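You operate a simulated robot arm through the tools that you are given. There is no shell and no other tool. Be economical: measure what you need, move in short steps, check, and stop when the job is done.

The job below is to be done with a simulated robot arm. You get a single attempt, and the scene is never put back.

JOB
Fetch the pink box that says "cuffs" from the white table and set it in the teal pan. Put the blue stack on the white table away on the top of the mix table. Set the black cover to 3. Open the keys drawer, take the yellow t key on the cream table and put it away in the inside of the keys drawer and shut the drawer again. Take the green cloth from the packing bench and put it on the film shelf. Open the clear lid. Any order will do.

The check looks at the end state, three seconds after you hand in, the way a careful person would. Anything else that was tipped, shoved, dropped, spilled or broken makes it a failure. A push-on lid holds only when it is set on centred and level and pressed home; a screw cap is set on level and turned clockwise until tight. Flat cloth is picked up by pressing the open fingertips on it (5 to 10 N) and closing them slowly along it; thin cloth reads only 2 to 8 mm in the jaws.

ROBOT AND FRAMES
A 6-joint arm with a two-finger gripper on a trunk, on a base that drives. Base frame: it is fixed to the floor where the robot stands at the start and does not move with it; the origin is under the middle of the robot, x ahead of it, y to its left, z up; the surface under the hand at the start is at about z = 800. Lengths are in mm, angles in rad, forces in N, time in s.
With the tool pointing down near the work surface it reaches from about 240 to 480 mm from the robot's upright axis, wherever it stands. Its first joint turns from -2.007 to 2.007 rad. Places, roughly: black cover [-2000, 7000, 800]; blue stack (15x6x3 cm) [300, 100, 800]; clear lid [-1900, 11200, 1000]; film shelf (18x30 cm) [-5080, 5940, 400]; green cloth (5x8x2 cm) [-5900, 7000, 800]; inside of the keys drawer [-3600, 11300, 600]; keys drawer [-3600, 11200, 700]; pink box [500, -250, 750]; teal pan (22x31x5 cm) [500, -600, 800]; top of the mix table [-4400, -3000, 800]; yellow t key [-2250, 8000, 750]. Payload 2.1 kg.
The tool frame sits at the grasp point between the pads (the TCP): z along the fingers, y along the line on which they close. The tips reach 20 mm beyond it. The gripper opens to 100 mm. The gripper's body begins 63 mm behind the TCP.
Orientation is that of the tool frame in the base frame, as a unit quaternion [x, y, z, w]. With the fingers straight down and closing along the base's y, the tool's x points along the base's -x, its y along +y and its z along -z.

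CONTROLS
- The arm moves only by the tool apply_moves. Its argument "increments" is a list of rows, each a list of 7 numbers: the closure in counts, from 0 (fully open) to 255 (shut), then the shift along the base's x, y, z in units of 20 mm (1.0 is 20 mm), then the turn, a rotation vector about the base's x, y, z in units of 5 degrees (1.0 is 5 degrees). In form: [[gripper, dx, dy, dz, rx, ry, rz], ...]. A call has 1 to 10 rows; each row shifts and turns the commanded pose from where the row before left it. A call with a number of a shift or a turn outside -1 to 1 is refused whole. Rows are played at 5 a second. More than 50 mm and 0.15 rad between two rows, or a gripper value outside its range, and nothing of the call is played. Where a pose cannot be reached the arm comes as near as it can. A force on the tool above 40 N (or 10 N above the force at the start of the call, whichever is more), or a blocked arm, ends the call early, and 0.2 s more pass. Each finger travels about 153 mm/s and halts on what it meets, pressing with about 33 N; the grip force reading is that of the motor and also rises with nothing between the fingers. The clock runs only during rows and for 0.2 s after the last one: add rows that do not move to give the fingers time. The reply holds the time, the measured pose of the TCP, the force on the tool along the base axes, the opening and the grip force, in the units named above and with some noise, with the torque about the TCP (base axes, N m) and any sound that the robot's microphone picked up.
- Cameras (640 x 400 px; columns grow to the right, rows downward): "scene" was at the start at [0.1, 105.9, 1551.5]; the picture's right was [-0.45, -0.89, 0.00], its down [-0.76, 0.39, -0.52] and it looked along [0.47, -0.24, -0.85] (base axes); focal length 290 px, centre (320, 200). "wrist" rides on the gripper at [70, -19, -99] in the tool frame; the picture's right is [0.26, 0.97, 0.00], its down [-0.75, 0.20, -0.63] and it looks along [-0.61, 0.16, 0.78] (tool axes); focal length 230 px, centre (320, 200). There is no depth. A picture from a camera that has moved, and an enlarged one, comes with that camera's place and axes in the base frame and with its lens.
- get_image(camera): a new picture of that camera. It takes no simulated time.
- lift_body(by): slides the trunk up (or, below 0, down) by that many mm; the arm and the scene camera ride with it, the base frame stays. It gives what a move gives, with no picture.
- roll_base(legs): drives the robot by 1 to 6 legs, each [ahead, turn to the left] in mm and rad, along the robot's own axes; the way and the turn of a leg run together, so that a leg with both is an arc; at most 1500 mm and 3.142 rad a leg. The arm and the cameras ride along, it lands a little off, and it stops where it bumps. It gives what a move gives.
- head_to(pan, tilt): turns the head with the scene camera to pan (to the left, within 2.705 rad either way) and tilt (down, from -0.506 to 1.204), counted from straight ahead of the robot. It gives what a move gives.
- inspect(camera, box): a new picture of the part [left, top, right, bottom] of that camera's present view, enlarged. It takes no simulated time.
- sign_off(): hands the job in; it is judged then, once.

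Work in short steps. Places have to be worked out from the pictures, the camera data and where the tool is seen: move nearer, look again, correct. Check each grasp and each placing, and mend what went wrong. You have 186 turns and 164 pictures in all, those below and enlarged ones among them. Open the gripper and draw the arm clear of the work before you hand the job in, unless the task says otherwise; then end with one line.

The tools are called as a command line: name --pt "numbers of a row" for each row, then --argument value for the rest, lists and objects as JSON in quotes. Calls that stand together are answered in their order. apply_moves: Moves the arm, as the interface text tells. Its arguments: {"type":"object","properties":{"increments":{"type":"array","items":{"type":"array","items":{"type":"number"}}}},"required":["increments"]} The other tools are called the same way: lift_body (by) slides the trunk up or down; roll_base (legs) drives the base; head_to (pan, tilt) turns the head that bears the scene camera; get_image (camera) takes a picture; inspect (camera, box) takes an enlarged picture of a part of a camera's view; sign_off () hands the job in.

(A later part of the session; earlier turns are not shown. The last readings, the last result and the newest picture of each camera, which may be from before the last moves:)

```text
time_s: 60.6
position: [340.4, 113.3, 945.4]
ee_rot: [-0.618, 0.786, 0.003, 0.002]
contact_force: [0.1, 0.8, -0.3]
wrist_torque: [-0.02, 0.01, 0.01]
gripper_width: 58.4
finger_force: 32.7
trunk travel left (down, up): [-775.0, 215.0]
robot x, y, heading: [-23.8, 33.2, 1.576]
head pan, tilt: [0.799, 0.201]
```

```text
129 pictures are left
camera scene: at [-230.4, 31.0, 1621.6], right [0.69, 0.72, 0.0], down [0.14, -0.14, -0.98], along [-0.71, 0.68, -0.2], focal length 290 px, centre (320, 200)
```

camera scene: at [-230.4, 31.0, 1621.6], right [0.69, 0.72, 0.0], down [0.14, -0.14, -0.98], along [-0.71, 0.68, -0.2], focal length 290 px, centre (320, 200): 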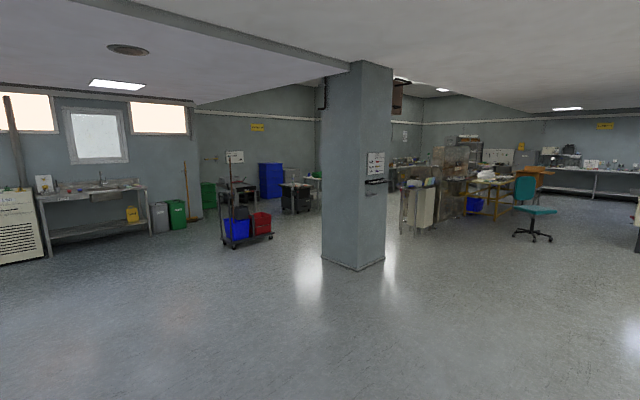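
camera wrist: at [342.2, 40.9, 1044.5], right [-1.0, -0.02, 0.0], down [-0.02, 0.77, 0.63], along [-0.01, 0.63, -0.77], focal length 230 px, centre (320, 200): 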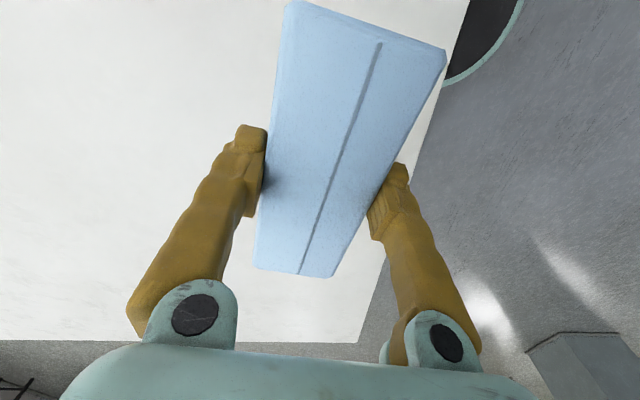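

The mix table is the white one beyond the trolley near (-3000..-3550,-2170). Turn to 205° and drive to about (-3600,-1650), clear of the trolley.

roll_base --legs '[[0, 2.0], [1400, 0], [1400, 0], [1150, 0]]'

head_to --pan 0.7 --tilt 0.35

get_image --camera "scene"

```text
time_s: 84.5
position: [-3829.2, -1359.9, 945.6]
ee_rot: [0.995, 0.101, -0.003, 0.001]
contact_force: [-0.8, -0.1, -0.9]
wrist_torque: [-0.03, 0.02, 0.01]
gripper_width: 58.3
finger_force: 33.1
trunk travel left (down, up): [-775.0, 215.0]
robot x, y, heading: [-3600.2, -1650.4, -2.691]
head pan, tilt: [0.799, 0.201]
```

```text
time_s: 85.2
position: [-3830.5, -1359.7, 944.7]
ee_rot: [0.995, 0.101, -0.002, 0.001]
contact_force: [0.9, -0.7, -0.2]
wrist_torque: [-0.01, 0.02, 0.01]
gripper_width: 58.2
finger_force: 33.0
trunk travel left (down, up): [-775.0, 215.0]
robot x, y, heading: [-3601.4, -1651.3, -2.692]
head pan, tilt: [0.7, 0.351]
```

```text
128 pictures are left
camera scene: at [-3525.0, -1840.3, 1607.7], right [-0.91, 0.41, 0.0], down [0.14, 0.31, -0.94], along [-0.38, -0.86, -0.34], focal length 290 px, centre (320, 200)
```

scene: 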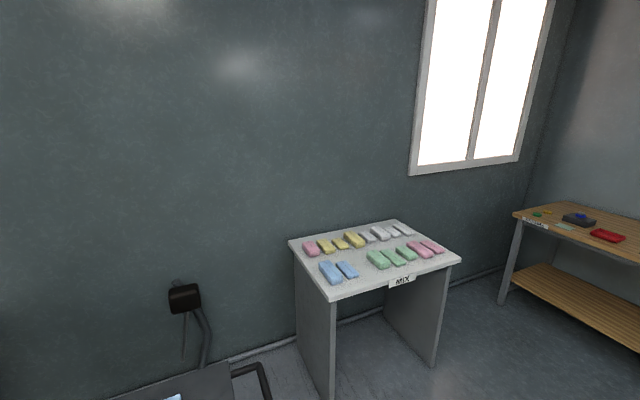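

The MIX table holds rows of coloured stacks. Zoom in for free space.

inspect --camera "scene" --box '[280, 205, 480, 315]'

```text
3.20 times, centred on (380, 260) of scene
camera zoom: at [-3525.0, -1840.3, 1607.7], right [-0.91, 0.41, 0.0], down [0.14, 0.31, -0.94], along [-0.38, -0.86, -0.34], focal length 926 px, centre (128, 8)
```

zoom: 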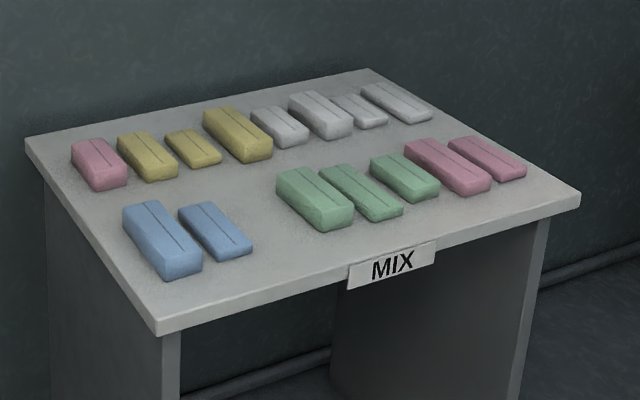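

Free slot between the blue and green stacks at ≈(-4222,-2888); table front edge y≈-2750, top ≈800. Drive to (-4220,-2450) facing the table.

roll_base --legs '[[0, 0.462], [1012, 0], [0, 0.66]]'

head_to --pan 0.0 --tilt 0.8

get_image --camera "scene"

```text
time_s: 93.5
position: [-4585.4, -2525.3, 945.4]
ee_rot: [0.791, 0.612, -0.002, 0.002]
contact_force: [-0.6, 0.3, -0.5]
wrist_torque: [0.01, -0.01, 0.01]
gripper_width: 58.4
finger_force: 32.8
trunk travel left (down, up): [-775.0, 215.0]
robot x, y, heading: [-4220.8, -2446.9, -1.581]
head pan, tilt: [0.7, 0.351]
```

```text
time_s: 94.6
position: [-4586.2, -2524.1, 945.6]
ee_rot: [0.791, 0.612, -0.002, 0.002]
contact_force: [0.4, 0.2, -0.7]
wrist_torque: [0.0, 0.02, 0.0]
gripper_width: 58.0
finger_force: 32.7
trunk travel left (down, up): [-775.0, 215.0]
robot x, y, heading: [-4223.2, -2447.4, -1.581]
head pan, tilt: [0.0, 0.799]
```

```text
126 pictures are left
camera scene: at [-4082.7, -2472.2, 1568.0], right [-1.0, 0.01, 0.0], down [0.0, 0.72, -0.7], along [0.0, -0.7, -0.72], focal length 290 px, centre (320, 200)
```

scene: 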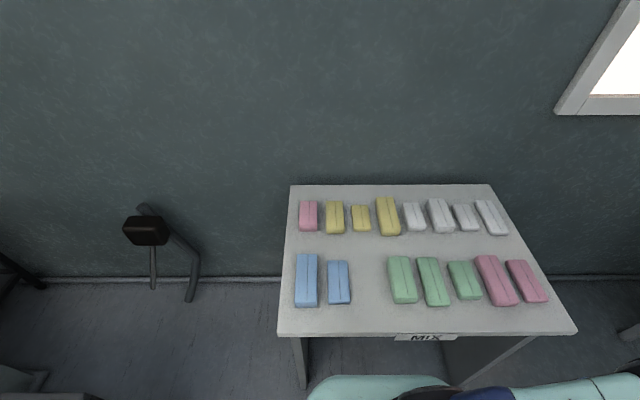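

Slot confirmed: centre ≈(-4226,-2885). Bring the hand over it at the present height, levelling the yaw by +14.5°.

apply_moves --pt "255 1 -0.8 0 0 0 0.161" --pt "255 0.9 -0.8 0 0 0 0.161" --pt "255 0.9 -0.9 0 0 0 0.161" --pt "255 1 -1 0 0 0 0.161" --pt "255 1 -1 0 0 0 0.161" --pt "255 1 -1 0 0 0 0.161" --pt "255 1 -1 0 0 0 0.161" --pt "255 1 -1 0 0 0 0.161" --pt "255 1 -1 0 0 0 0.161" --pt "255 1 -1 0 0 0 0.161"

apply_moves --pt "255 1 -1 0 0 0 0.161" --pt "255 1 -1 0 0 0 0.161" --pt "255 1 -1 0 0 0 0.161" --pt "255 1 -1 0 0 0 0.161" --pt "255 1 -1 0 0 0 0.161" --pt "255 1 -1 0 0 0 0.161" --pt "255 1 -1 0 0 0 0.161" --pt "255 1 -1 0 0 0 0.161" --pt "255 0.2 -0.5 0 0 0 0"

get_image --camera "wrist"

get_image --camera "scene"

```text
time_s: 96.8
position: [-4388.4, -2715.7, 945.0]
ee_rot: [0.745, 0.667, -0.001, 0.002]
contact_force: [0.2, -0.2, -0.4]
wrist_torque: [-0.03, -0.02, -0.02]
gripper_width: 58.4
finger_force: 33.0
trunk travel left (down, up): [-775.0, 215.0]
robot x, y, heading: [-4221.6, -2444.0, -1.577]
head pan, tilt: [0.0, 0.799]
```

```text
time_s: 98.8
position: [-4225.1, -2885.5, 943.3]
ee_rot: [0.707, 0.707, -0.001, 0.002]
contact_force: [-0.5, -0.7, -0.3]
wrist_torque: [-0.03, 0.0, -0.01]
gripper_width: 58.6
finger_force: 33.0
trunk travel left (down, up): [-775.0, 215.0]
robot x, y, heading: [-4221.4, -2450.8, -1.582]
head pan, tilt: [0.0, 0.799]
```

```text
125 pictures are left
camera wrist: at [-4243.5, -2814.8, 1043.9], right [0.97, 0.26, 0.0], down [0.2, -0.75, 0.63], along [0.16, -0.61, -0.77], focal length 230 px, centre (320, 200)
```

wrist: 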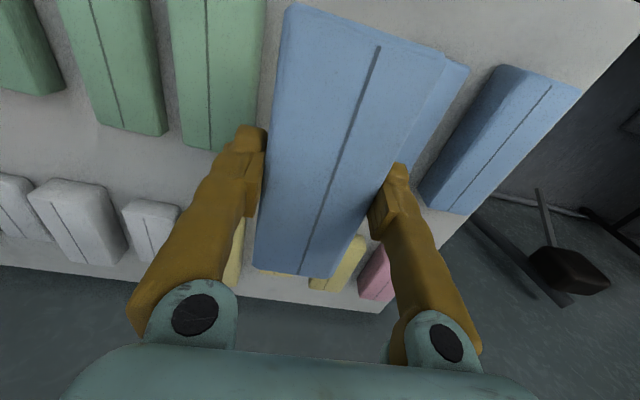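

```text
124 pictures are left
camera scene: at [-4082.8, -2472.6, 1568.0], right [-1.0, 0.01, 0.0], down [0.01, 0.72, -0.7], along [-0.01, -0.7, -0.72], focal length 290 px, centre (320, 200)
```

scene: 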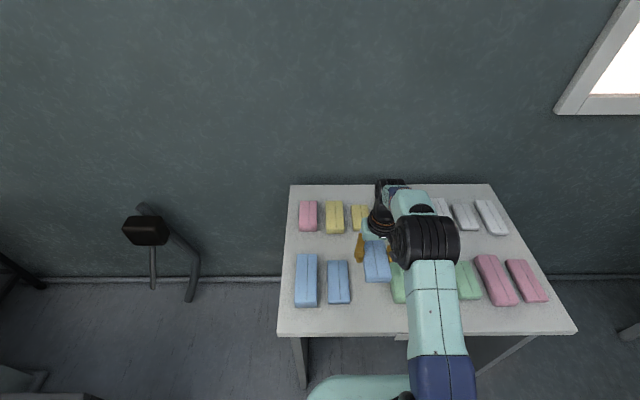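

Alignment good (gap −4163…−4282). Descend slowly to contact.

apply_moves --pt "255 0.1 0 -1 0 0 0" --pt "255 0 0 -1 0 0 0" --pt "255 0 0 -1 0 0 0" --pt "255 0 0 -1 0 0 0" --pt "255 0 0 -1 0 0 0" --pt "255 0 0 -0.4 0 0 0" --pt "255 0 0 -0.2 0 0 0" --pt "255 0 0 -0.15 0 0 0" --pt "255 0 0 -0.1 0 0 0"

get_image --camera "wrist"

```text
time_s: 100.8
position: [-4224.1, -2885.5, 827.6]
ee_rot: [0.707, 0.707, -0.001, 0.003]
contact_force: [-0.4, 0.4, -0.7]
wrist_torque: [0.01, -0.02, 0.03]
gripper_width: 58.4
finger_force: 32.7
trunk travel left (down, up): [-775.0, 215.0]
robot x, y, heading: [-4223.0, -2447.4, -1.58]
head pan, tilt: [0.0, 0.799]
```

```text
123 pictures are left
camera wrist: at [-4242.3, -2814.5, 926.9], right [0.97, 0.26, 0.0], down [0.2, -0.75, 0.63], along [0.16, -0.61, -0.77], focal length 230 px, centre (320, 200)
```

wrist: 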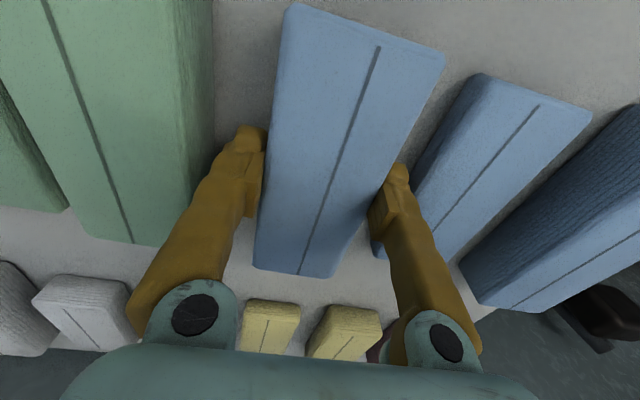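

Clear on both sides. Continue down in 1–2 mm steps.

apply_moves --pt "255 0 0 -0.1 0 0 0" --pt "255 0 0 -0.1 0 0 0" --pt "255 0 0 -0.1 0 0 0"

```text
time_s: 101.6
position: [-4224.0, -2884.6, 824.5]
ee_rot: [0.707, 0.708, -0.003, 0.005]
contact_force: [-0.3, -3.0, 22.5]
wrist_torque: [0.49, 0.12, 0.04]
gripper_width: 58.7
finger_force: 32.8
trunk travel left (down, up): [-775.0, 215.0]
robot x, y, heading: [-4217.7, -2444.0, -1.576]
head pan, tilt: [0.0, 0.799]
```

Touching. Open to ~76 mm only, then rise.

apply_moves --pt "75 0 0 0.05 0 0 0" --pt "62 0 0 0 0 0 0" --pt "62 0 0 1 0 0 0" --pt "62 0 0 1 0 0 0" --pt "62 0 0 1 0 0 0" --pt "62 0 0 1 0 0 0" --pt "62 0 0 1 0 0 0" --pt "62 0 0.5 1 0 0 0" --pt "62 0 0.8 1 0 0 0"

get_image --camera "wrist"

head_to --pan -1.6 --tilt 0.3

get_image --camera "scene"

```text
time_s: 103.6
position: [-4221.8, -2857.9, 963.9]
ee_rot: [0.707, 0.707, -0.001, 0.003]
contact_force: [-0.3, 0.2, 0.5]
wrist_torque: [0.01, 0.01, -0.02]
gripper_width: 75.2
finger_force: 0.1
trunk travel left (down, up): [-775.0, 215.0]
robot x, y, heading: [-4225.1, -2448.1, -1.578]
head pan, tilt: [0.0, 0.799]
```

```text
122 pictures are left
camera wrist: at [-4241.1, -2787.7, 1062.7], right [0.97, 0.26, 0.0], down [0.2, -0.75, 0.63], along [0.16, -0.61, -0.77], focal length 230 px, centre (320, 200)
```

wrist: 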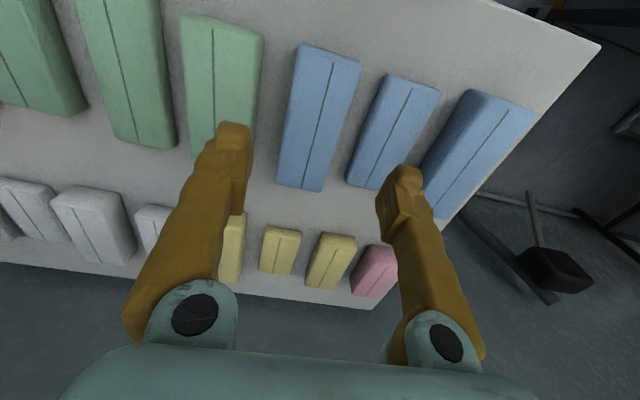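

```text
time_s: 105.3
position: [-4222.7, -2859.6, 963.7]
ee_rot: [0.706, 0.708, 0.0, 0.003]
contact_force: [-0.2, 0.2, 0.4]
wrist_torque: [0.0, -0.04, -0.01]
gripper_width: 75.7
finger_force: 0.1
trunk travel left (down, up): [-775.0, 215.0]
robot x, y, heading: [-4217.5, -2448.6, -1.573]
head pan, tilt: [-1.6, 0.3]
```

```text
121 pictures are left
camera scene: at [-4175.3, -2388.3, 1612.3], right [0.04, 1.0, 0.0], down [0.3, -0.01, -0.96], along [-0.95, 0.03, -0.3], focal length 290 px, centre (320, 200)
```

scene: 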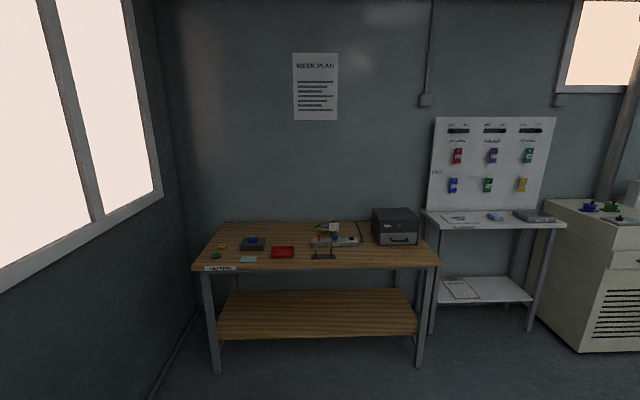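

Blue stack is in line with its mates. Now head north: turn and drive to about (-3650,1000), then look.

roll_base --legs '[[0, 2.98], [1200, 0], [1200, 0], [1100, 0]]'

head_to --pan 0.15 --tilt 0.25

get_image --camera "scene"

```text
time_s: 129.3
position: [-3571.3, 1407.5, 962.1]
ee_rot: [-0.649, 0.76, 0.003, 0.001]
contact_force: [-0.4, -0.8, 0.0]
wrist_torque: [0.01, -0.02, 0.0]
gripper_width: 75.7
finger_force: 0.0
trunk travel left (down, up): [-775.0, 215.0]
robot x, y, heading: [-3638.5, 999.1, 1.402]
head pan, tilt: [-1.6, 0.3]
```

```text
time_s: 131.0
position: [-3572.7, 1407.3, 962.6]
ee_rot: [-0.649, 0.761, 0.002, 0.002]
contact_force: [-0.3, 0.8, -1.4]
wrist_torque: [0.0, 0.04, 0.01]
gripper_width: 75.5
finger_force: 0.0
trunk travel left (down, up): [-775.0, 215.0]
robot x, y, heading: [-3638.2, 1003.3, 1.403]
head pan, tilt: [0.15, 0.25]
```

```text
120 pictures are left
camera scene: at [-3785.7, 1056.5, 1617.1], right [1.0, -0.02, 0.0], down [0.0, -0.25, -0.97], along [0.02, 0.97, -0.25], focal length 290 px, centre (320, 200)
```

scene: 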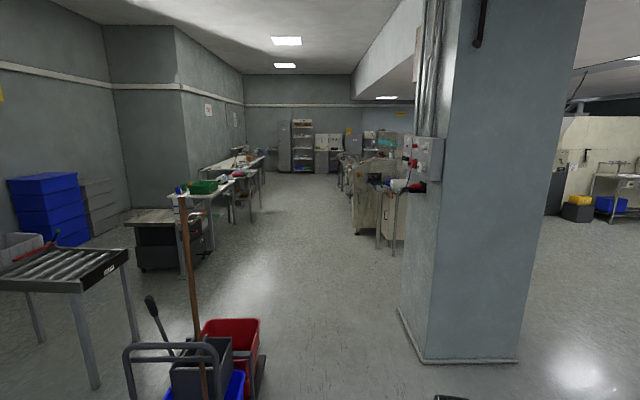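

Corridor north along x≈-3620 is clear. Drive to y≈5300 and look left at the packing bench.

roll_base --legs '[[0, 0.168], [1450, 0], [1450, 0], [1400, 0]]'

head_to --pan 0.9 --tilt 0.35

get_image --camera "scene"

```text
time_s: 152.3
position: [-3602.8, 5708.6, 964.7]
ee_rot: [-0.703, 0.711, 0.002, 0.001]
contact_force: [0.7, -0.3, -0.3]
wrist_torque: [0.03, 0.02, 0.03]
gripper_width: 75.7
finger_force: 0.1
trunk travel left (down, up): [-775.0, 215.0]
robot x, y, heading: [-3607.7, 5298.6, 1.55]
head pan, tilt: [0.15, 0.25]
```

```text
time_s: 153.4
position: [-3602.6, 5707.2, 963.9]
ee_rot: [-0.703, 0.711, 0.002, 0.001]
contact_force: [1.0, 0.5, 0.0]
wrist_torque: [-0.03, -0.01, 0.01]
gripper_width: 75.9
finger_force: 0.1
trunk travel left (down, up): [-775.0, 215.0]
robot x, y, heading: [-3607.2, 5297.1, 1.548]
head pan, tilt: [0.901, 0.351]
```

```text
119 pictures are left
camera scene: at [-3822.9, 5296.6, 1607.6], right [0.64, 0.77, 0.0], down [0.26, -0.22, -0.94], along [-0.72, 0.6, -0.34], focal length 290 px, centre (320, 200)
```

scene: 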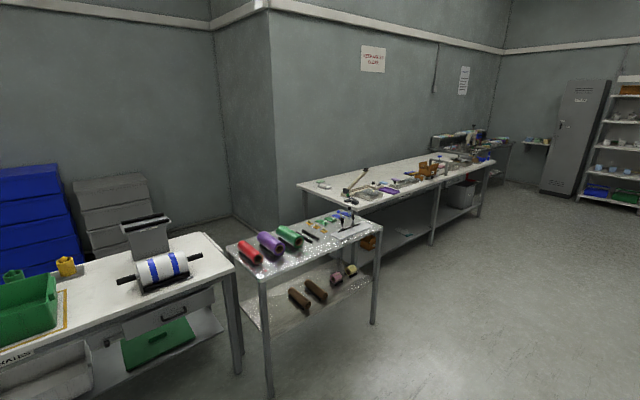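

Film shelf must be the lower shelf of the metal table with the rolls; the cloth is near the left end of the long white bench. Zoom both.

inspect --camera "scene" --box '[290, 150, 430, 240]'

inspect --camera "scene" --box '[220, 200, 400, 390]'

```text
4.44 times, centred on (360, 195) of scene
camera zoom: at [-3822.9, 5296.6, 1607.6], right [0.64, 0.77, 0.0], down [0.26, -0.22, -0.94], along [-0.72, 0.6, -0.34], focal length 1286 px, centre (142, 222)
```

zoom: 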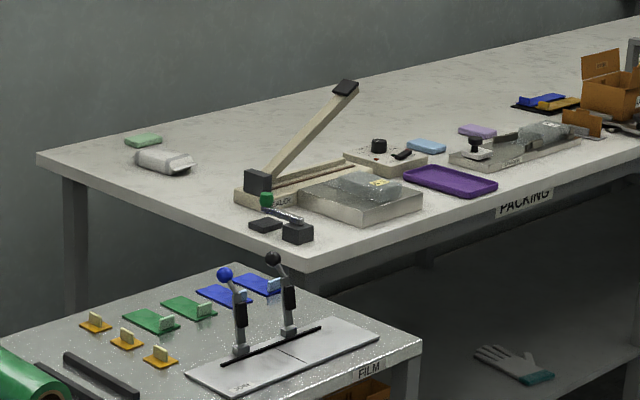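

```text
2.11 times, centred on (310, 295) of scene
camera zoom: at [-3822.9, 5296.6, 1607.6], right [0.64, 0.77, 0.0], down [0.26, -0.22, -0.94], along [-0.72, 0.6, -0.34], focal length 609 px, centre (341, 0)
```

zoom: 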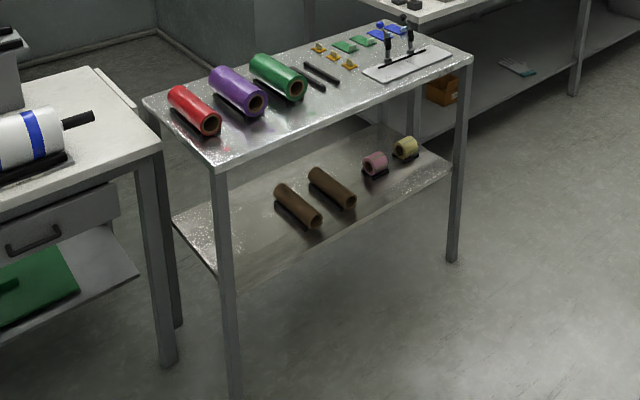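

The cloth (~(-5923,7046)) is 700 mm deep from the bench front, so it must be reached from the south end, behind the film table. Look for an access way into that alcove.

head_to --pan 1.5 --tilt 0.35

get_image --camera "scene"

head_to --pan 2.2 --tilt 0.3

get_image --camera "scene"

```text
time_s: 154.4
position: [-3602.7, 5708.2, 963.3]
ee_rot: [-0.703, 0.712, 0.002, 0.001]
contact_force: [-0.9, 0.4, 0.4]
wrist_torque: [-0.03, -0.03, -0.03]
gripper_width: 75.5
finger_force: 0.1
trunk travel left (down, up): [-775.0, 215.0]
robot x, y, heading: [-3610.0, 5296.1, 1.55]
head pan, tilt: [1.499, 0.351]
```

```text
116 pictures are left
camera scene: at [-3844.0, 5245.9, 1607.6], right [0.09, 1.0, 0.0], down [0.34, -0.03, -0.94], along [-0.94, 0.09, -0.34], focal length 290 px, centre (320, 200)
```

scene: 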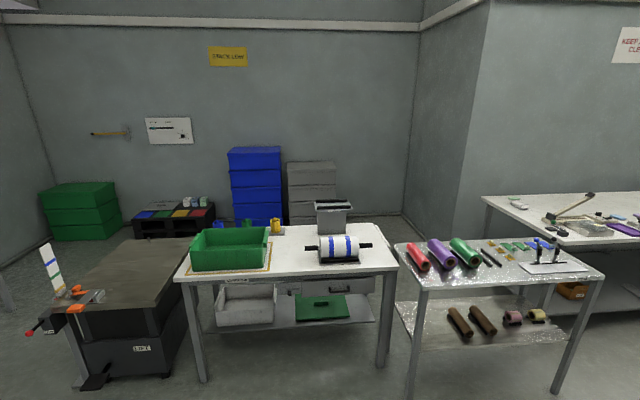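

```text
time_s: 155.5
position: [-3603.2, 5708.6, 963.9]
ee_rot: [-0.703, 0.711, 0.002, 0.001]
contact_force: [0.3, -0.1, -0.2]
wrist_torque: [0.0, -0.01, -0.01]
gripper_width: 75.6
finger_force: 0.1
trunk travel left (down, up): [-775.0, 215.0]
robot x, y, heading: [-3608.7, 5298.9, 1.552]
head pan, tilt: [2.201, 0.3]
```

```text
115 pictures are left
camera scene: at [-3828.0, 5183.8, 1612.3], right [-0.57, 0.82, 0.0], down [0.24, 0.17, -0.96], along [-0.78, -0.55, -0.3], focal length 290 px, centre (320, 200)
```

scene: 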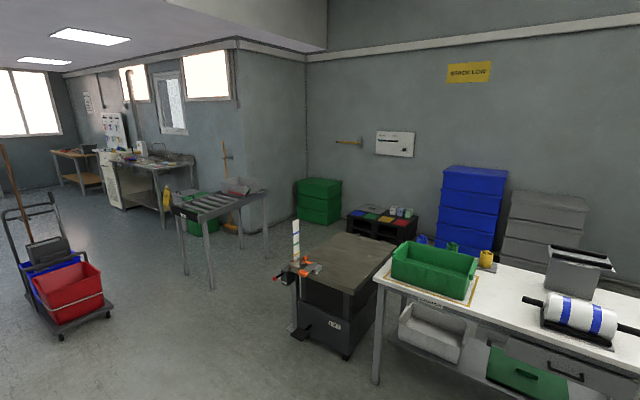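

The alcove is reachable: go south around the black bench (gap y 3010–4014), west to x≈-6300, then north. Drive the first part.

roll_base --legs '[[0, 2.93], [900, 0], [870, 0], [0, -1.344], [1150, 0], [1150, 0]]'

head_to --pan -1.0 --tilt 0.35

get_image --camera "scene"

```text
time_s: 185.6
position: [-6715.2, 3543.3, 964.5]
ee_rot: [1.0, 0.01, -0.003, 0.001]
contact_force: [-0.6, -1.2, -0.1]
wrist_torque: [-0.01, -0.01, 0.01]
gripper_width: 75.8
finger_force: 0.1
trunk travel left (down, up): [-775.0, 215.0]
robot x, y, heading: [-6302.0, 3549.8, -3.135]
head pan, tilt: [2.201, 0.3]
```

```text
time_s: 188.3
position: [-6715.7, 3544.1, 963.2]
ee_rot: [1.0, 0.01, -0.003, 0.001]
contact_force: [0.2, -0.3, 1.0]
wrist_torque: [0.03, -0.01, -0.04]
gripper_width: 75.8
finger_force: 0.0
trunk travel left (down, up): [-775.0, 215.0]
robot x, y, heading: [-6306.3, 3552.5, -3.13]
head pan, tilt: [-1.0, 0.351]
```

```text
114 pictures are left
camera scene: at [-6294.7, 3485.3, 1607.6], right [0.84, 0.55, 0.0], down [0.19, -0.29, -0.94], along [-0.52, 0.78, -0.34], focal length 290 px, centre (320, 200)
```

scene: 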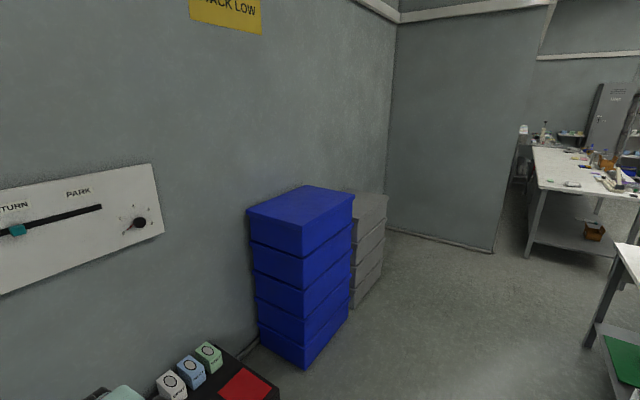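

inspect --camera "scene" --box '[500, 115, 640, 205]'

```text
4.44 times, centred on (570, 160) of scene
camera zoom: at [-6294.7, 3485.3, 1607.6], right [0.84, 0.55, 0.0], down [0.19, -0.29, -0.94], along [-0.52, 0.78, -0.34], focal length 1286 px, centre (-791, 378)
```

zoom: 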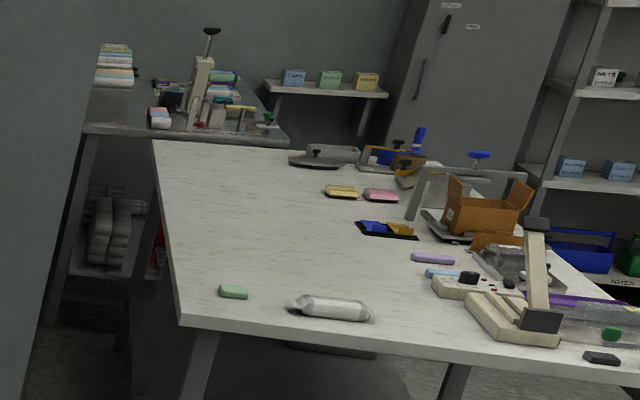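

Cloth ≈(-5905,7062), bench south edge y≈6752. Drive to (-5910,6200) facing north.

roll_base --legs '[[0, -1.729], [1340, 0], [1339, 0], [0, 0.147]]'

head_to --pan -0.1 --tilt 0.75

get_image --camera "scene"

```text
time_s: 206.0
position: [-5892.9, 6593.4, 963.2]
ee_rot: [-0.707, 0.707, 0.003, 0.001]
contact_force: [-0.5, 0.3, -1.0]
wrist_torque: [0.01, -0.05, 0.02]
gripper_width: 75.7
finger_force: 0.1
trunk travel left (down, up): [-775.0, 215.0]
robot x, y, heading: [-5897.0, 6181.6, 1.562]
head pan, tilt: [-1.0, 0.351]
```

```text
time_s: 207.2
position: [-5893.6, 6592.9, 963.7]
ee_rot: [-0.707, 0.708, 0.002, 0.001]
contact_force: [0.5, 0.1, 0.7]
wrist_torque: [0.0, -0.02, -0.02]
gripper_width: 75.8
finger_force: 0.0
trunk travel left (down, up): [-775.0, 215.0]
robot x, y, heading: [-5892.6, 6179.4, 1.559]
head pan, tilt: [-0.099, 0.75]
```

```text
112 pictures are left
camera scene: at [-6028.1, 6202.1, 1572.0], right [0.99, -0.11, 0.0], down [-0.07, -0.68, -0.73], along [0.08, 0.73, -0.68], focal length 290 px, centre (320, 200)
```

scene: 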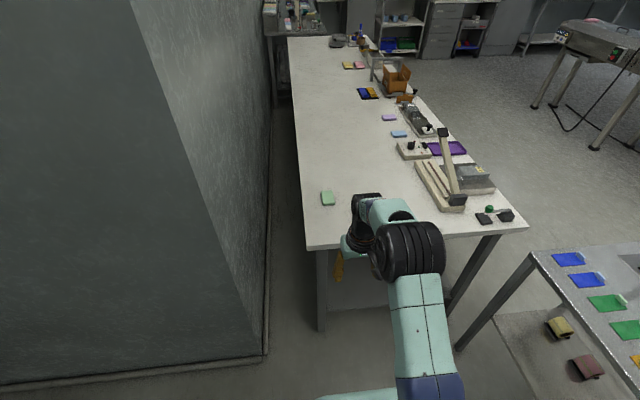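

Bench south edge y≈6795; cloth centre ≈(-5911,7022), ~54 wide in x. Creep ahead 370 mm.

roll_base --legs '[[370, 0.01]]'

get_image --camera "wrist"

get_image --camera "scene"

```text
time_s: 209.6
position: [-5895.1, 6961.2, 963.6]
ee_rot: [0.711, -0.704, -0.002, -0.001]
contact_force: [0.2, -1.3, -0.2]
wrist_torque: [0.0, -0.01, 0.01]
gripper_width: 75.7
finger_force: 0.0
trunk travel left (down, up): [-775.0, 215.0]
robot x, y, heading: [-5894.2, 6549.0, 1.571]
head pan, tilt: [-0.099, 0.75]
```

```text
111 pictures are left
camera wrist: at [-5875.6, 6891.4, 1062.3], right [-0.96, -0.27, 0.0], down [-0.21, 0.75, 0.63], along [-0.17, 0.61, -0.77], focal length 230 px, centre (320, 200)
```

wrist: 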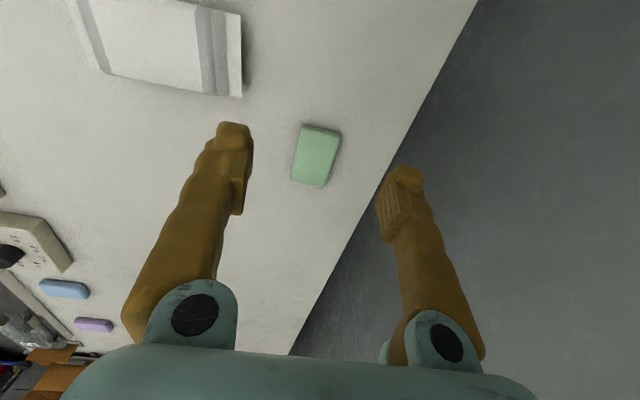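

```text
110 pictures are left
camera scene: at [-6026.7, 6569.0, 1572.0], right [0.99, -0.1, 0.0], down [-0.07, -0.68, -0.73], along [0.07, 0.73, -0.68], focal length 290 px, centre (320, 200)
```

scene: 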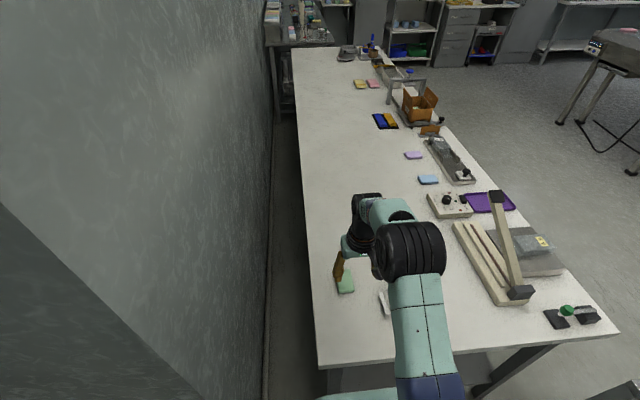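

Cloth centre ≈(-5906,7024), 45×75, square to y. Move above with a 30° forward tilt (useful for the shelf later).

apply_moves --pt "0 -0.07 0.39 -0.45 0.75 0 0" --pt "0 -0.07 0.39 -0.45 0.75 0 0" --pt "0 -0.07 0.39 -0.45 0.75 0 0" --pt "0 -0.07 0.39 -0.45 0.75 0 0" --pt "0 -0.07 0.39 -0.45 0.75 0 0" --pt "0 -0.07 0.39 -0.45 0.75 0 0" --pt "0 -0.07 0.39 -0.45 0.75 0 0" --pt "0 -0.07 0.39 -0.45 0.75 0 0"

get_image --camera "wrist"

```text
time_s: 211.4
position: [-5909.8, 7018.6, 896.3]
ee_rot: [0.69, -0.681, -0.179, -0.168]
contact_force: [-0.2, -0.5, 0.4]
wrist_torque: [0.02, -0.02, 0.04]
gripper_width: 99.9
finger_force: 0.2
out of reach, approached as far as the arm can: row 8
trunk travel left (down, up): [-775.0, 215.0]
robot x, y, heading: [-5891.0, 6550.2, 1.576]
head pan, tilt: [-0.099, 0.75]
```

```text
109 pictures are left
camera wrist: at [-5888.3, 6912.2, 949.9], right [-0.96, -0.24, -0.11], down [-0.19, 0.36, 0.91], along [-0.18, 0.9, -0.39], focal length 230 px, centre (320, 200)
```

wrist: 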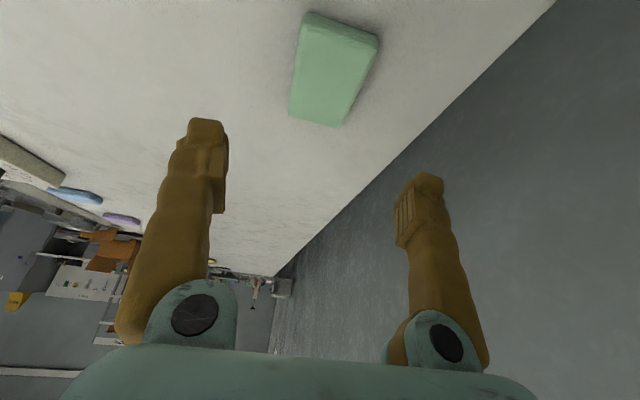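

Position is right over the cloth; lower the trunk 68 mm to bring the fingers around it.

lift_body --by -66

get_image --camera "wrist"

```text
time_s: 212.4
position: [-5909.8, 7019.3, 829.7]
ee_rot: [0.69, -0.681, -0.179, -0.166]
contact_force: [-0.1, 0.1, 0.0]
wrist_torque: [-0.03, 0.01, -0.03]
gripper_width: 100.1
finger_force: 0.1
trunk travel left (down, up): [-709.0, 281.0]
robot x, y, heading: [-5893.7, 6550.1, 1.57]
head pan, tilt: [-0.099, 0.75]
```

```text
108 pictures are left
camera wrist: at [-5888.0, 6912.1, 884.2], right [-0.96, -0.24, -0.11], down [-0.2, 0.36, 0.91], along [-0.18, 0.9, -0.39], focal length 230 px, centre (320, 200)
```

wrist: 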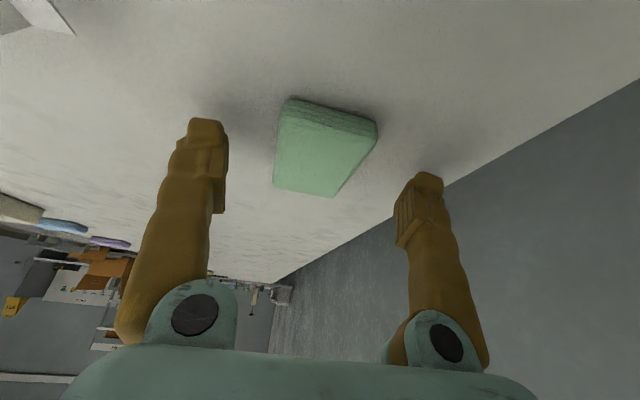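

Straddled. Lower 4 mm and close.

apply_moves --pt "0 0.1 0 -0.2 0 0 0" --pt "100 0 0 0 0 0 0" --pt "160 0 0 0 0 0 0" --pt "255 0 0 0 0 0 0" --pt "255 0 0 0 0 0 0" --pt "255 0 0 0.3 0 0 0" --pt "255 0 0 0.5 0 0 0" --pt "255 0 0 1 0 0 0" --pt "255 0 0 1 0 0 0"

get_image --camera "wrist"

```text
time_s: 214.4
position: [-5907.1, 7017.9, 881.9]
ee_rot: [0.691, -0.681, -0.179, -0.167]
contact_force: [0.0, 0.0, 0.0]
wrist_torque: [0.0, 0.0, -0.01]
gripper_width: 44.1
finger_force: 32.5
trunk travel left (down, up): [-709.0, 281.0]
robot x, y, heading: [-5896.8, 6548.8, 1.571]
head pan, tilt: [-0.099, 0.75]
```

```text
107 pictures are left
camera wrist: at [-5885.8, 6911.4, 936.8], right [-0.96, -0.24, -0.11], down [-0.2, 0.36, 0.91], along [-0.18, 0.9, -0.39], focal length 230 px, centre (320, 200)
```

wrist: 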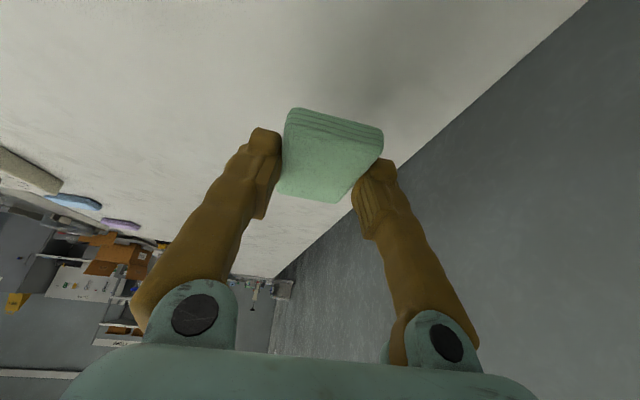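

Cloth held (44 mm). Reverse 450 mm, turn to face the back of the film table, and look at the shelf.

roll_base --legs '[[-450, 0], [0, -1.75]]'

head_to --pan 0.1 --tilt 0.7

get_image --camera "scene"

```text
time_s: 221.3
position: [-5428.7, 6038.0, 883.2]
ee_rot: [0.073, 0.967, -0.012, 0.244]
contact_force: [0.2, 0.1, -0.6]
wrist_torque: [-0.02, 0.01, 0.03]
gripper_width: 43.9
finger_force: 33.2
trunk travel left (down, up): [-709.0, 281.0]
robot x, y, heading: [-5896.5, 6099.3, -0.165]
head pan, tilt: [-0.099, 0.75]
```

```text
time_s: 222.1
position: [-5428.7, 6037.3, 881.9]
ee_rot: [0.074, 0.967, -0.012, 0.244]
contact_force: [0.2, -0.4, -0.2]
wrist_torque: [-0.03, 0.01, 0.01]
gripper_width: 44.0
finger_force: 32.9
trunk travel left (down, up): [-709.0, 281.0]
robot x, y, heading: [-5896.3, 6096.6, -0.169]
head pan, tilt: [0.099, 0.7]
```

```text
106 pictures are left
camera scene: at [-5846.4, 6241.2, 1510.2], right [-0.07, -1.0, 0.0], down [-0.64, 0.04, -0.76], along [0.76, -0.05, -0.64], focal length 290 px, centre (320, 200)
```

scene: 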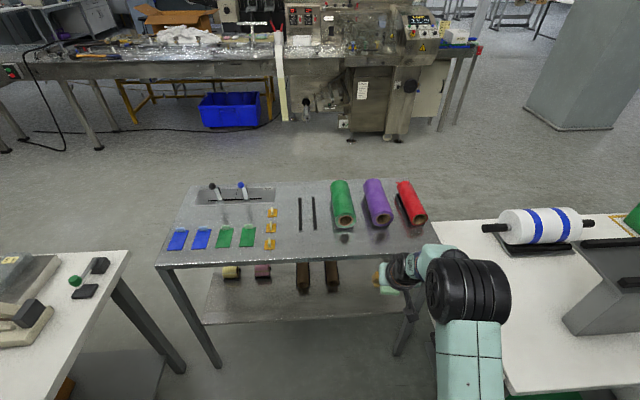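

I'll shift the robot ~105 mm north and aim −20.8°, so the hand can enter the shelf from the back by driving straight, away from the white table corner.

roll_base --legs '[[0, 1.739], [105, 0], [0, -1.934]]'

apply_moves --pt "255 0 0 0 -0.23 -0.71 0" --pt "255 0 0 0 -0.23 -0.71 0" --pt "255 0 0 0 -0.23 -0.71 0" --pt "255 0 0 0 -0.23 -0.71 0"

lift_body --by -400

get_image --camera "scene"

get_image --camera "wrist"

```text
time_s: 232.1
position: [-5449.9, 6058.5, 882.5]
ee_rot: [0.161, 0.956, -0.035, 0.242]
contact_force: [-0.5, -0.7, 0.3]
wrist_torque: [-0.02, 0.0, 0.03]
gripper_width: 44.1
finger_force: 33.3
trunk travel left (down, up): [-709.0, 281.0]
robot x, y, heading: [-5895.8, 6204.5, -0.344]
head pan, tilt: [0.099, 0.7]
```

```text
time_s: 233.1
position: [-5451.7, 6057.8, 882.2]
ee_rot: [0.154, 0.916, -0.053, 0.365]
contact_force: [-1.2, -0.1, -0.3]
wrist_torque: [0.0, 0.0, -0.01]
gripper_width: 43.8
finger_force: 33.0
trunk travel left (down, up): [-709.0, 281.0]
robot x, y, heading: [-5899.5, 6205.4, -0.348]
head pan, tilt: [0.099, 0.7]
```

```text
time_s: 237.0
position: [-5450.7, 6059.1, 481.3]
ee_rot: [0.155, 0.916, -0.052, 0.365]
contact_force: [-0.3, 0.4, 0.4]
wrist_torque: [0.0, -0.01, 0.0]
gripper_width: 44.0
finger_force: 33.0
trunk travel left (down, up): [-309.0, 681.0]
robot x, y, heading: [-5895.2, 6206.2, -0.351]
head pan, tilt: [0.099, 0.7]
```

```text
105 pictures are left
camera scene: at [-5823.9, 6334.8, 1110.2], right [-0.25, -0.97, 0.0], down [-0.62, 0.16, -0.76], along [0.74, -0.19, -0.64], focal length 290 px, centre (320, 200)
```

scene: 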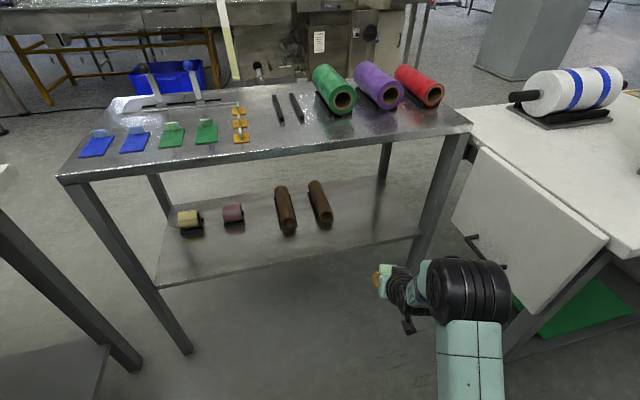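

```text
104 pictures are left
camera wrist: at [-5568.6, 6079.4, 506.6], right [0.13, 0.98, -0.16], down [0.17, 0.14, 0.98], along [0.98, -0.16, -0.15], focal length 230 px, centre (320, 200)
```

wrist: 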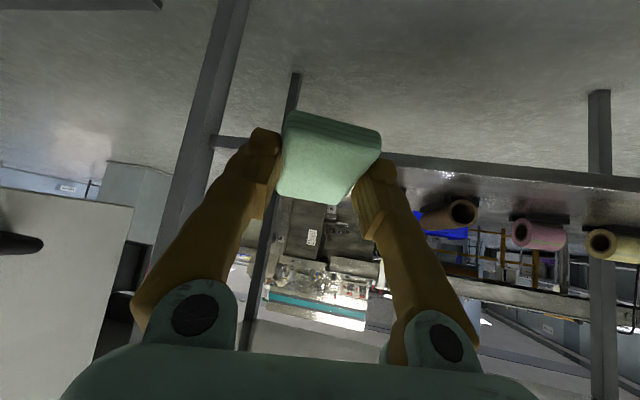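

Shelf at z≈400, back edge x≈-5260, free strip y 5860–6105. Drive in 160 mm and check clearance.

roll_base --legs '[[160, 0]]'

get_image --camera "scene"

get_image --camera "wrist"

```text
time_s: 238.4
position: [-5299.7, 6004.0, 483.2]
ee_rot: [0.154, 0.917, -0.052, 0.365]
contact_force: [0.1, -0.7, -0.3]
wrist_torque: [-0.02, -0.01, 0.01]
gripper_width: 43.8
finger_force: 33.2
trunk travel left (down, up): [-309.0, 681.0]
robot x, y, heading: [-5748.6, 6151.9, -0.348]
head pan, tilt: [0.099, 0.7]
```

```text
103 pictures are left
camera scene: at [-5672.5, 6279.9, 1110.2], right [-0.25, -0.97, 0.0], down [-0.62, 0.16, -0.76], along [0.74, -0.19, -0.64], focal length 290 px, centre (320, 200)
```

scene: 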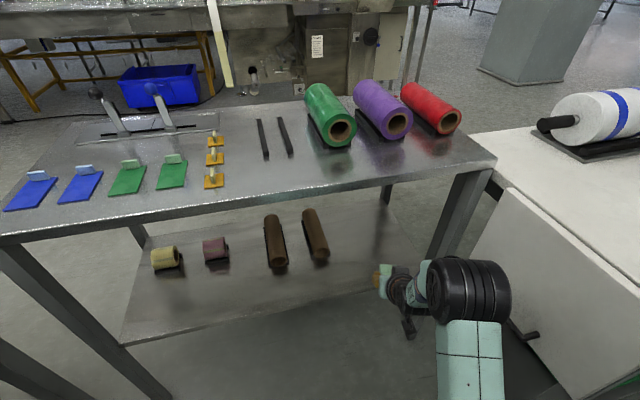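

```text
102 pictures are left
camera wrist: at [-5417.5, 6024.6, 506.5], right [0.13, 0.98, -0.16], down [0.17, 0.14, 0.98], along [0.98, -0.16, -0.15], focal length 230 px, centre (320, 200)
```

wrist: 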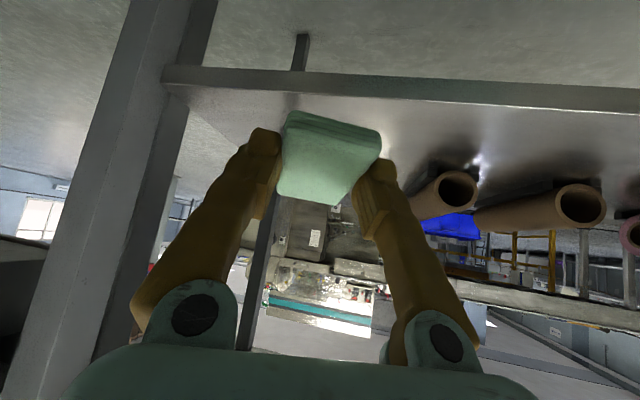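

Clearance fine (arm joint stays behind the table edge). Drive the remaining 140 mm, then lower the trunk ~30 mm.

roll_base --legs '[[135, 0]]'

lift_body --by -38

get_image --camera "scene"

get_image --camera "wrist"

```text
time_s: 239.7
position: [-5172.9, 5957.4, 482.7]
ee_rot: [0.154, 0.917, -0.052, 0.364]
contact_force: [-0.2, -1.0, -0.2]
wrist_torque: [0.02, -0.04, -0.03]
gripper_width: 43.9
finger_force: 32.6
trunk travel left (down, up): [-309.0, 681.0]
robot x, y, heading: [-5619.0, 6105.7, -0.344]
head pan, tilt: [0.099, 0.7]
```

```text
time_s: 240.5
position: [-5173.1, 5957.5, 443.0]
ee_rot: [0.155, 0.917, -0.052, 0.364]
contact_force: [-0.8, -0.2, 0.3]
wrist_torque: [-0.02, 0.0, -0.03]
gripper_width: 43.9
finger_force: 33.0
trunk travel left (down, up): [-271.0, 719.0]
robot x, y, heading: [-5619.3, 6106.0, -0.345]
head pan, tilt: [0.099, 0.7]
```

```text
101 pictures are left
camera scene: at [-5546.3, 6234.0, 1072.2], right [-0.25, -0.97, 0.0], down [-0.62, 0.16, -0.76], along [0.74, -0.19, -0.64], focal length 290 px, centre (320, 200)
```

scene: 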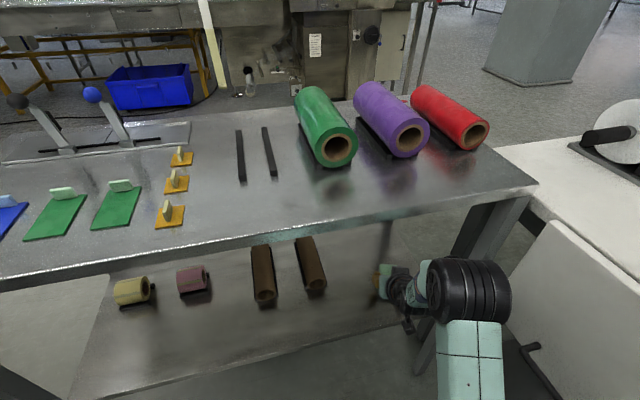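

```text
100 pictures are left
camera wrist: at [-5291.1, 5978.6, 468.6], right [0.14, 0.98, -0.16], down [0.17, 0.14, 0.98], along [0.98, -0.16, -0.15], focal length 230 px, centre (320, 200)
```

wrist: 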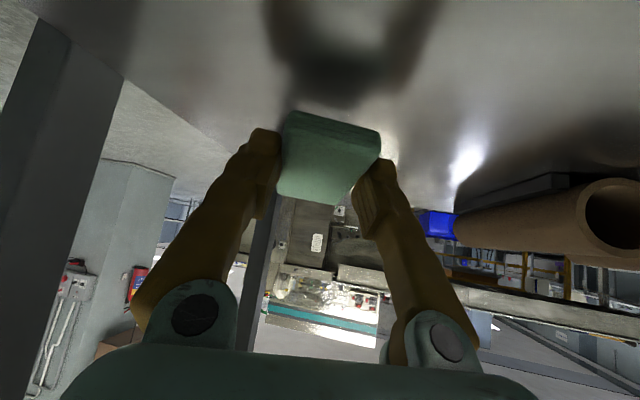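

Lower gently with the arm until contact.

apply_moves --pt "255 0 0 -0.2 0 0 0" --pt "255 0 0 -0.2 0 0 0" --pt "255 0 0 -0.2 0 0 0" --pt "255 0 0 -0.1 0 0 0"

```text
time_s: 241.5
position: [-5171.8, 5957.6, 433.0]
ee_rot: [0.155, 0.916, -0.053, 0.366]
contact_force: [0.4, 0.1, 7.2]
wrist_torque: [-0.04, 0.2, -0.04]
gripper_width: 43.8
finger_force: 33.0
trunk travel left (down, up): [-271.0, 719.0]
robot x, y, heading: [-5617.9, 6108.8, -0.345]
head pan, tilt: [0.099, 0.7]
```

Contact. Open moderately, then back out straight.

apply_moves --pt "120 0 0 0 0 0 0" --pt "90 0 0 0 0 0 0" --pt "60 0 0 0 0 0 0" --pt "60 0 0 0 0 0 0" --pt "60 0 0 1 0 0 0" --pt "60 0 0 0.5 0 0 0"

get_image --camera "wrist"

```text
time_s: 242.9
position: [-5172.8, 5957.2, 460.3]
ee_rot: [0.155, 0.917, -0.053, 0.364]
contact_force: [0.5, 0.1, 0.2]
wrist_torque: [0.02, 0.01, -0.01]
gripper_width: 76.5
finger_force: 0.2
trunk travel left (down, up): [-271.0, 719.0]
robot x, y, heading: [-5616.7, 6107.3, -0.348]
head pan, tilt: [0.099, 0.7]
```

```text
99 pictures are left
camera wrist: at [-5291.1, 5978.9, 485.2], right [0.13, 0.98, -0.16], down [0.17, 0.14, 0.98], along [0.98, -0.16, -0.15], focal length 230 px, centre (320, 200)
```

wrist: 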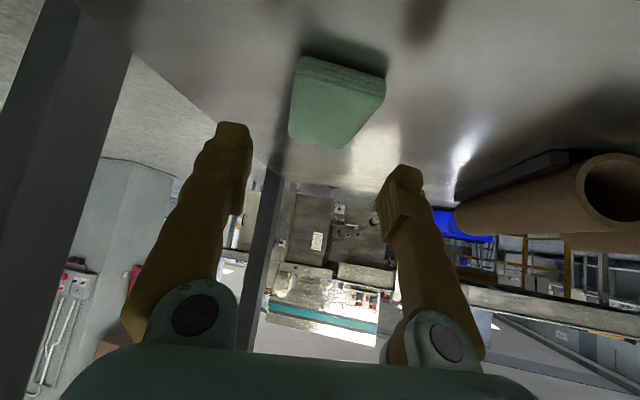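

Cloth is flat on the shelf. Back out, raise the trunk, and drive back around to the corridor.

roll_base --legs '[[-450, 0]]'

get_image --camera "scene"

lift_body --by 504

apply_moves --pt "60 -0.5 0.15 0.2 0.3 0.95 0" --pt "60 -0.5 0.15 0.2 0.3 0.95 0" --pt "60 -0.5 0.15 0.2 0.3 0.95 0" --pt "60 -0.5 0.15 0.2 0.3 0.95 0" --pt "60 -0.5 0.15 0.2 0.3 0.95 0" --pt "60 -0.5 0.15 0.2 0.3 0.95 0" --pt "60 -0.5 0.15 0.2 0.3 0.95 0" --pt "60 -0.5 0.15 0.2 0.3 0.95 0" --pt "60 -0.5 0.15 0.2 0.2 0.6 0"

roll_base --legs '[[0, -1.32], [1360, 0], [1360, 0], [0, 1.665], [1200, 0], [1150, 0]]'

```text
time_s: 245.6
position: [-5595.0, 6110.3, 460.6]
ee_rot: [0.157, 0.917, -0.053, 0.364]
contact_force: [-0.8, -0.2, 0.4]
wrist_torque: [0.0, -0.03, -0.02]
gripper_width: 76.4
finger_force: 0.1
trunk travel left (down, up): [-271.0, 719.0]
robot x, y, heading: [-6038.4, 6259.4, -0.35]
head pan, tilt: [0.099, 0.7]
```

```text
98 pictures are left
camera scene: at [-5966.7, 6387.2, 1072.2], right [-0.25, -0.97, 0.0], down [-0.62, 0.16, -0.76], along [0.74, -0.19, -0.64], focal length 290 px, centre (320, 200)
```

scene: 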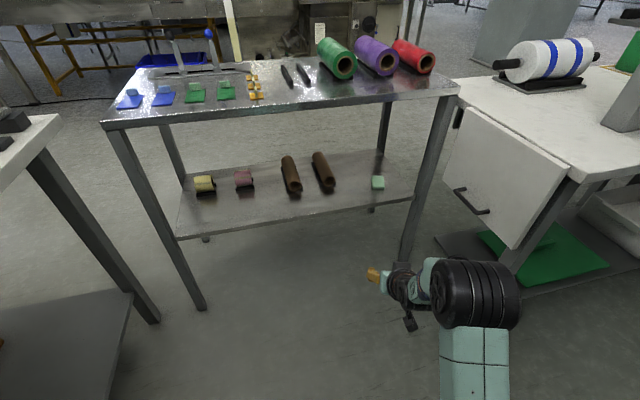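

```text
refused: 504 is not a number from -400 to 400
```

```text
time_s: 247.6
position: [-5682.8, 6137.7, 496.4]
ee_rot: [0.168, 0.986, -0.002, 0.002]
contact_force: [-0.3, -0.8, 0.0]
wrist_torque: [0.0, 0.0, 0.02]
gripper_width: 76.5
finger_force: 0.1
trunk travel left (down, up): [-271.0, 719.0]
robot x, y, heading: [-6039.8, 6258.3, -0.349]
head pan, tilt: [0.099, 0.7]
```

```text
time_s: 279.4
position: [-3615.2, 3552.0, 496.8]
ee_rot: [-0.009, 1.0, -0.002, 0.003]
contact_force: [-0.1, -0.2, 0.6]
wrist_torque: [0.0, -0.02, -0.03]
gripper_width: 76.4
finger_force: 0.1
trunk travel left (down, up): [-271.0, 719.0]
robot x, y, heading: [-3991.1, 3544.4, 0.004]
head pan, tilt: [0.099, 0.7]
```

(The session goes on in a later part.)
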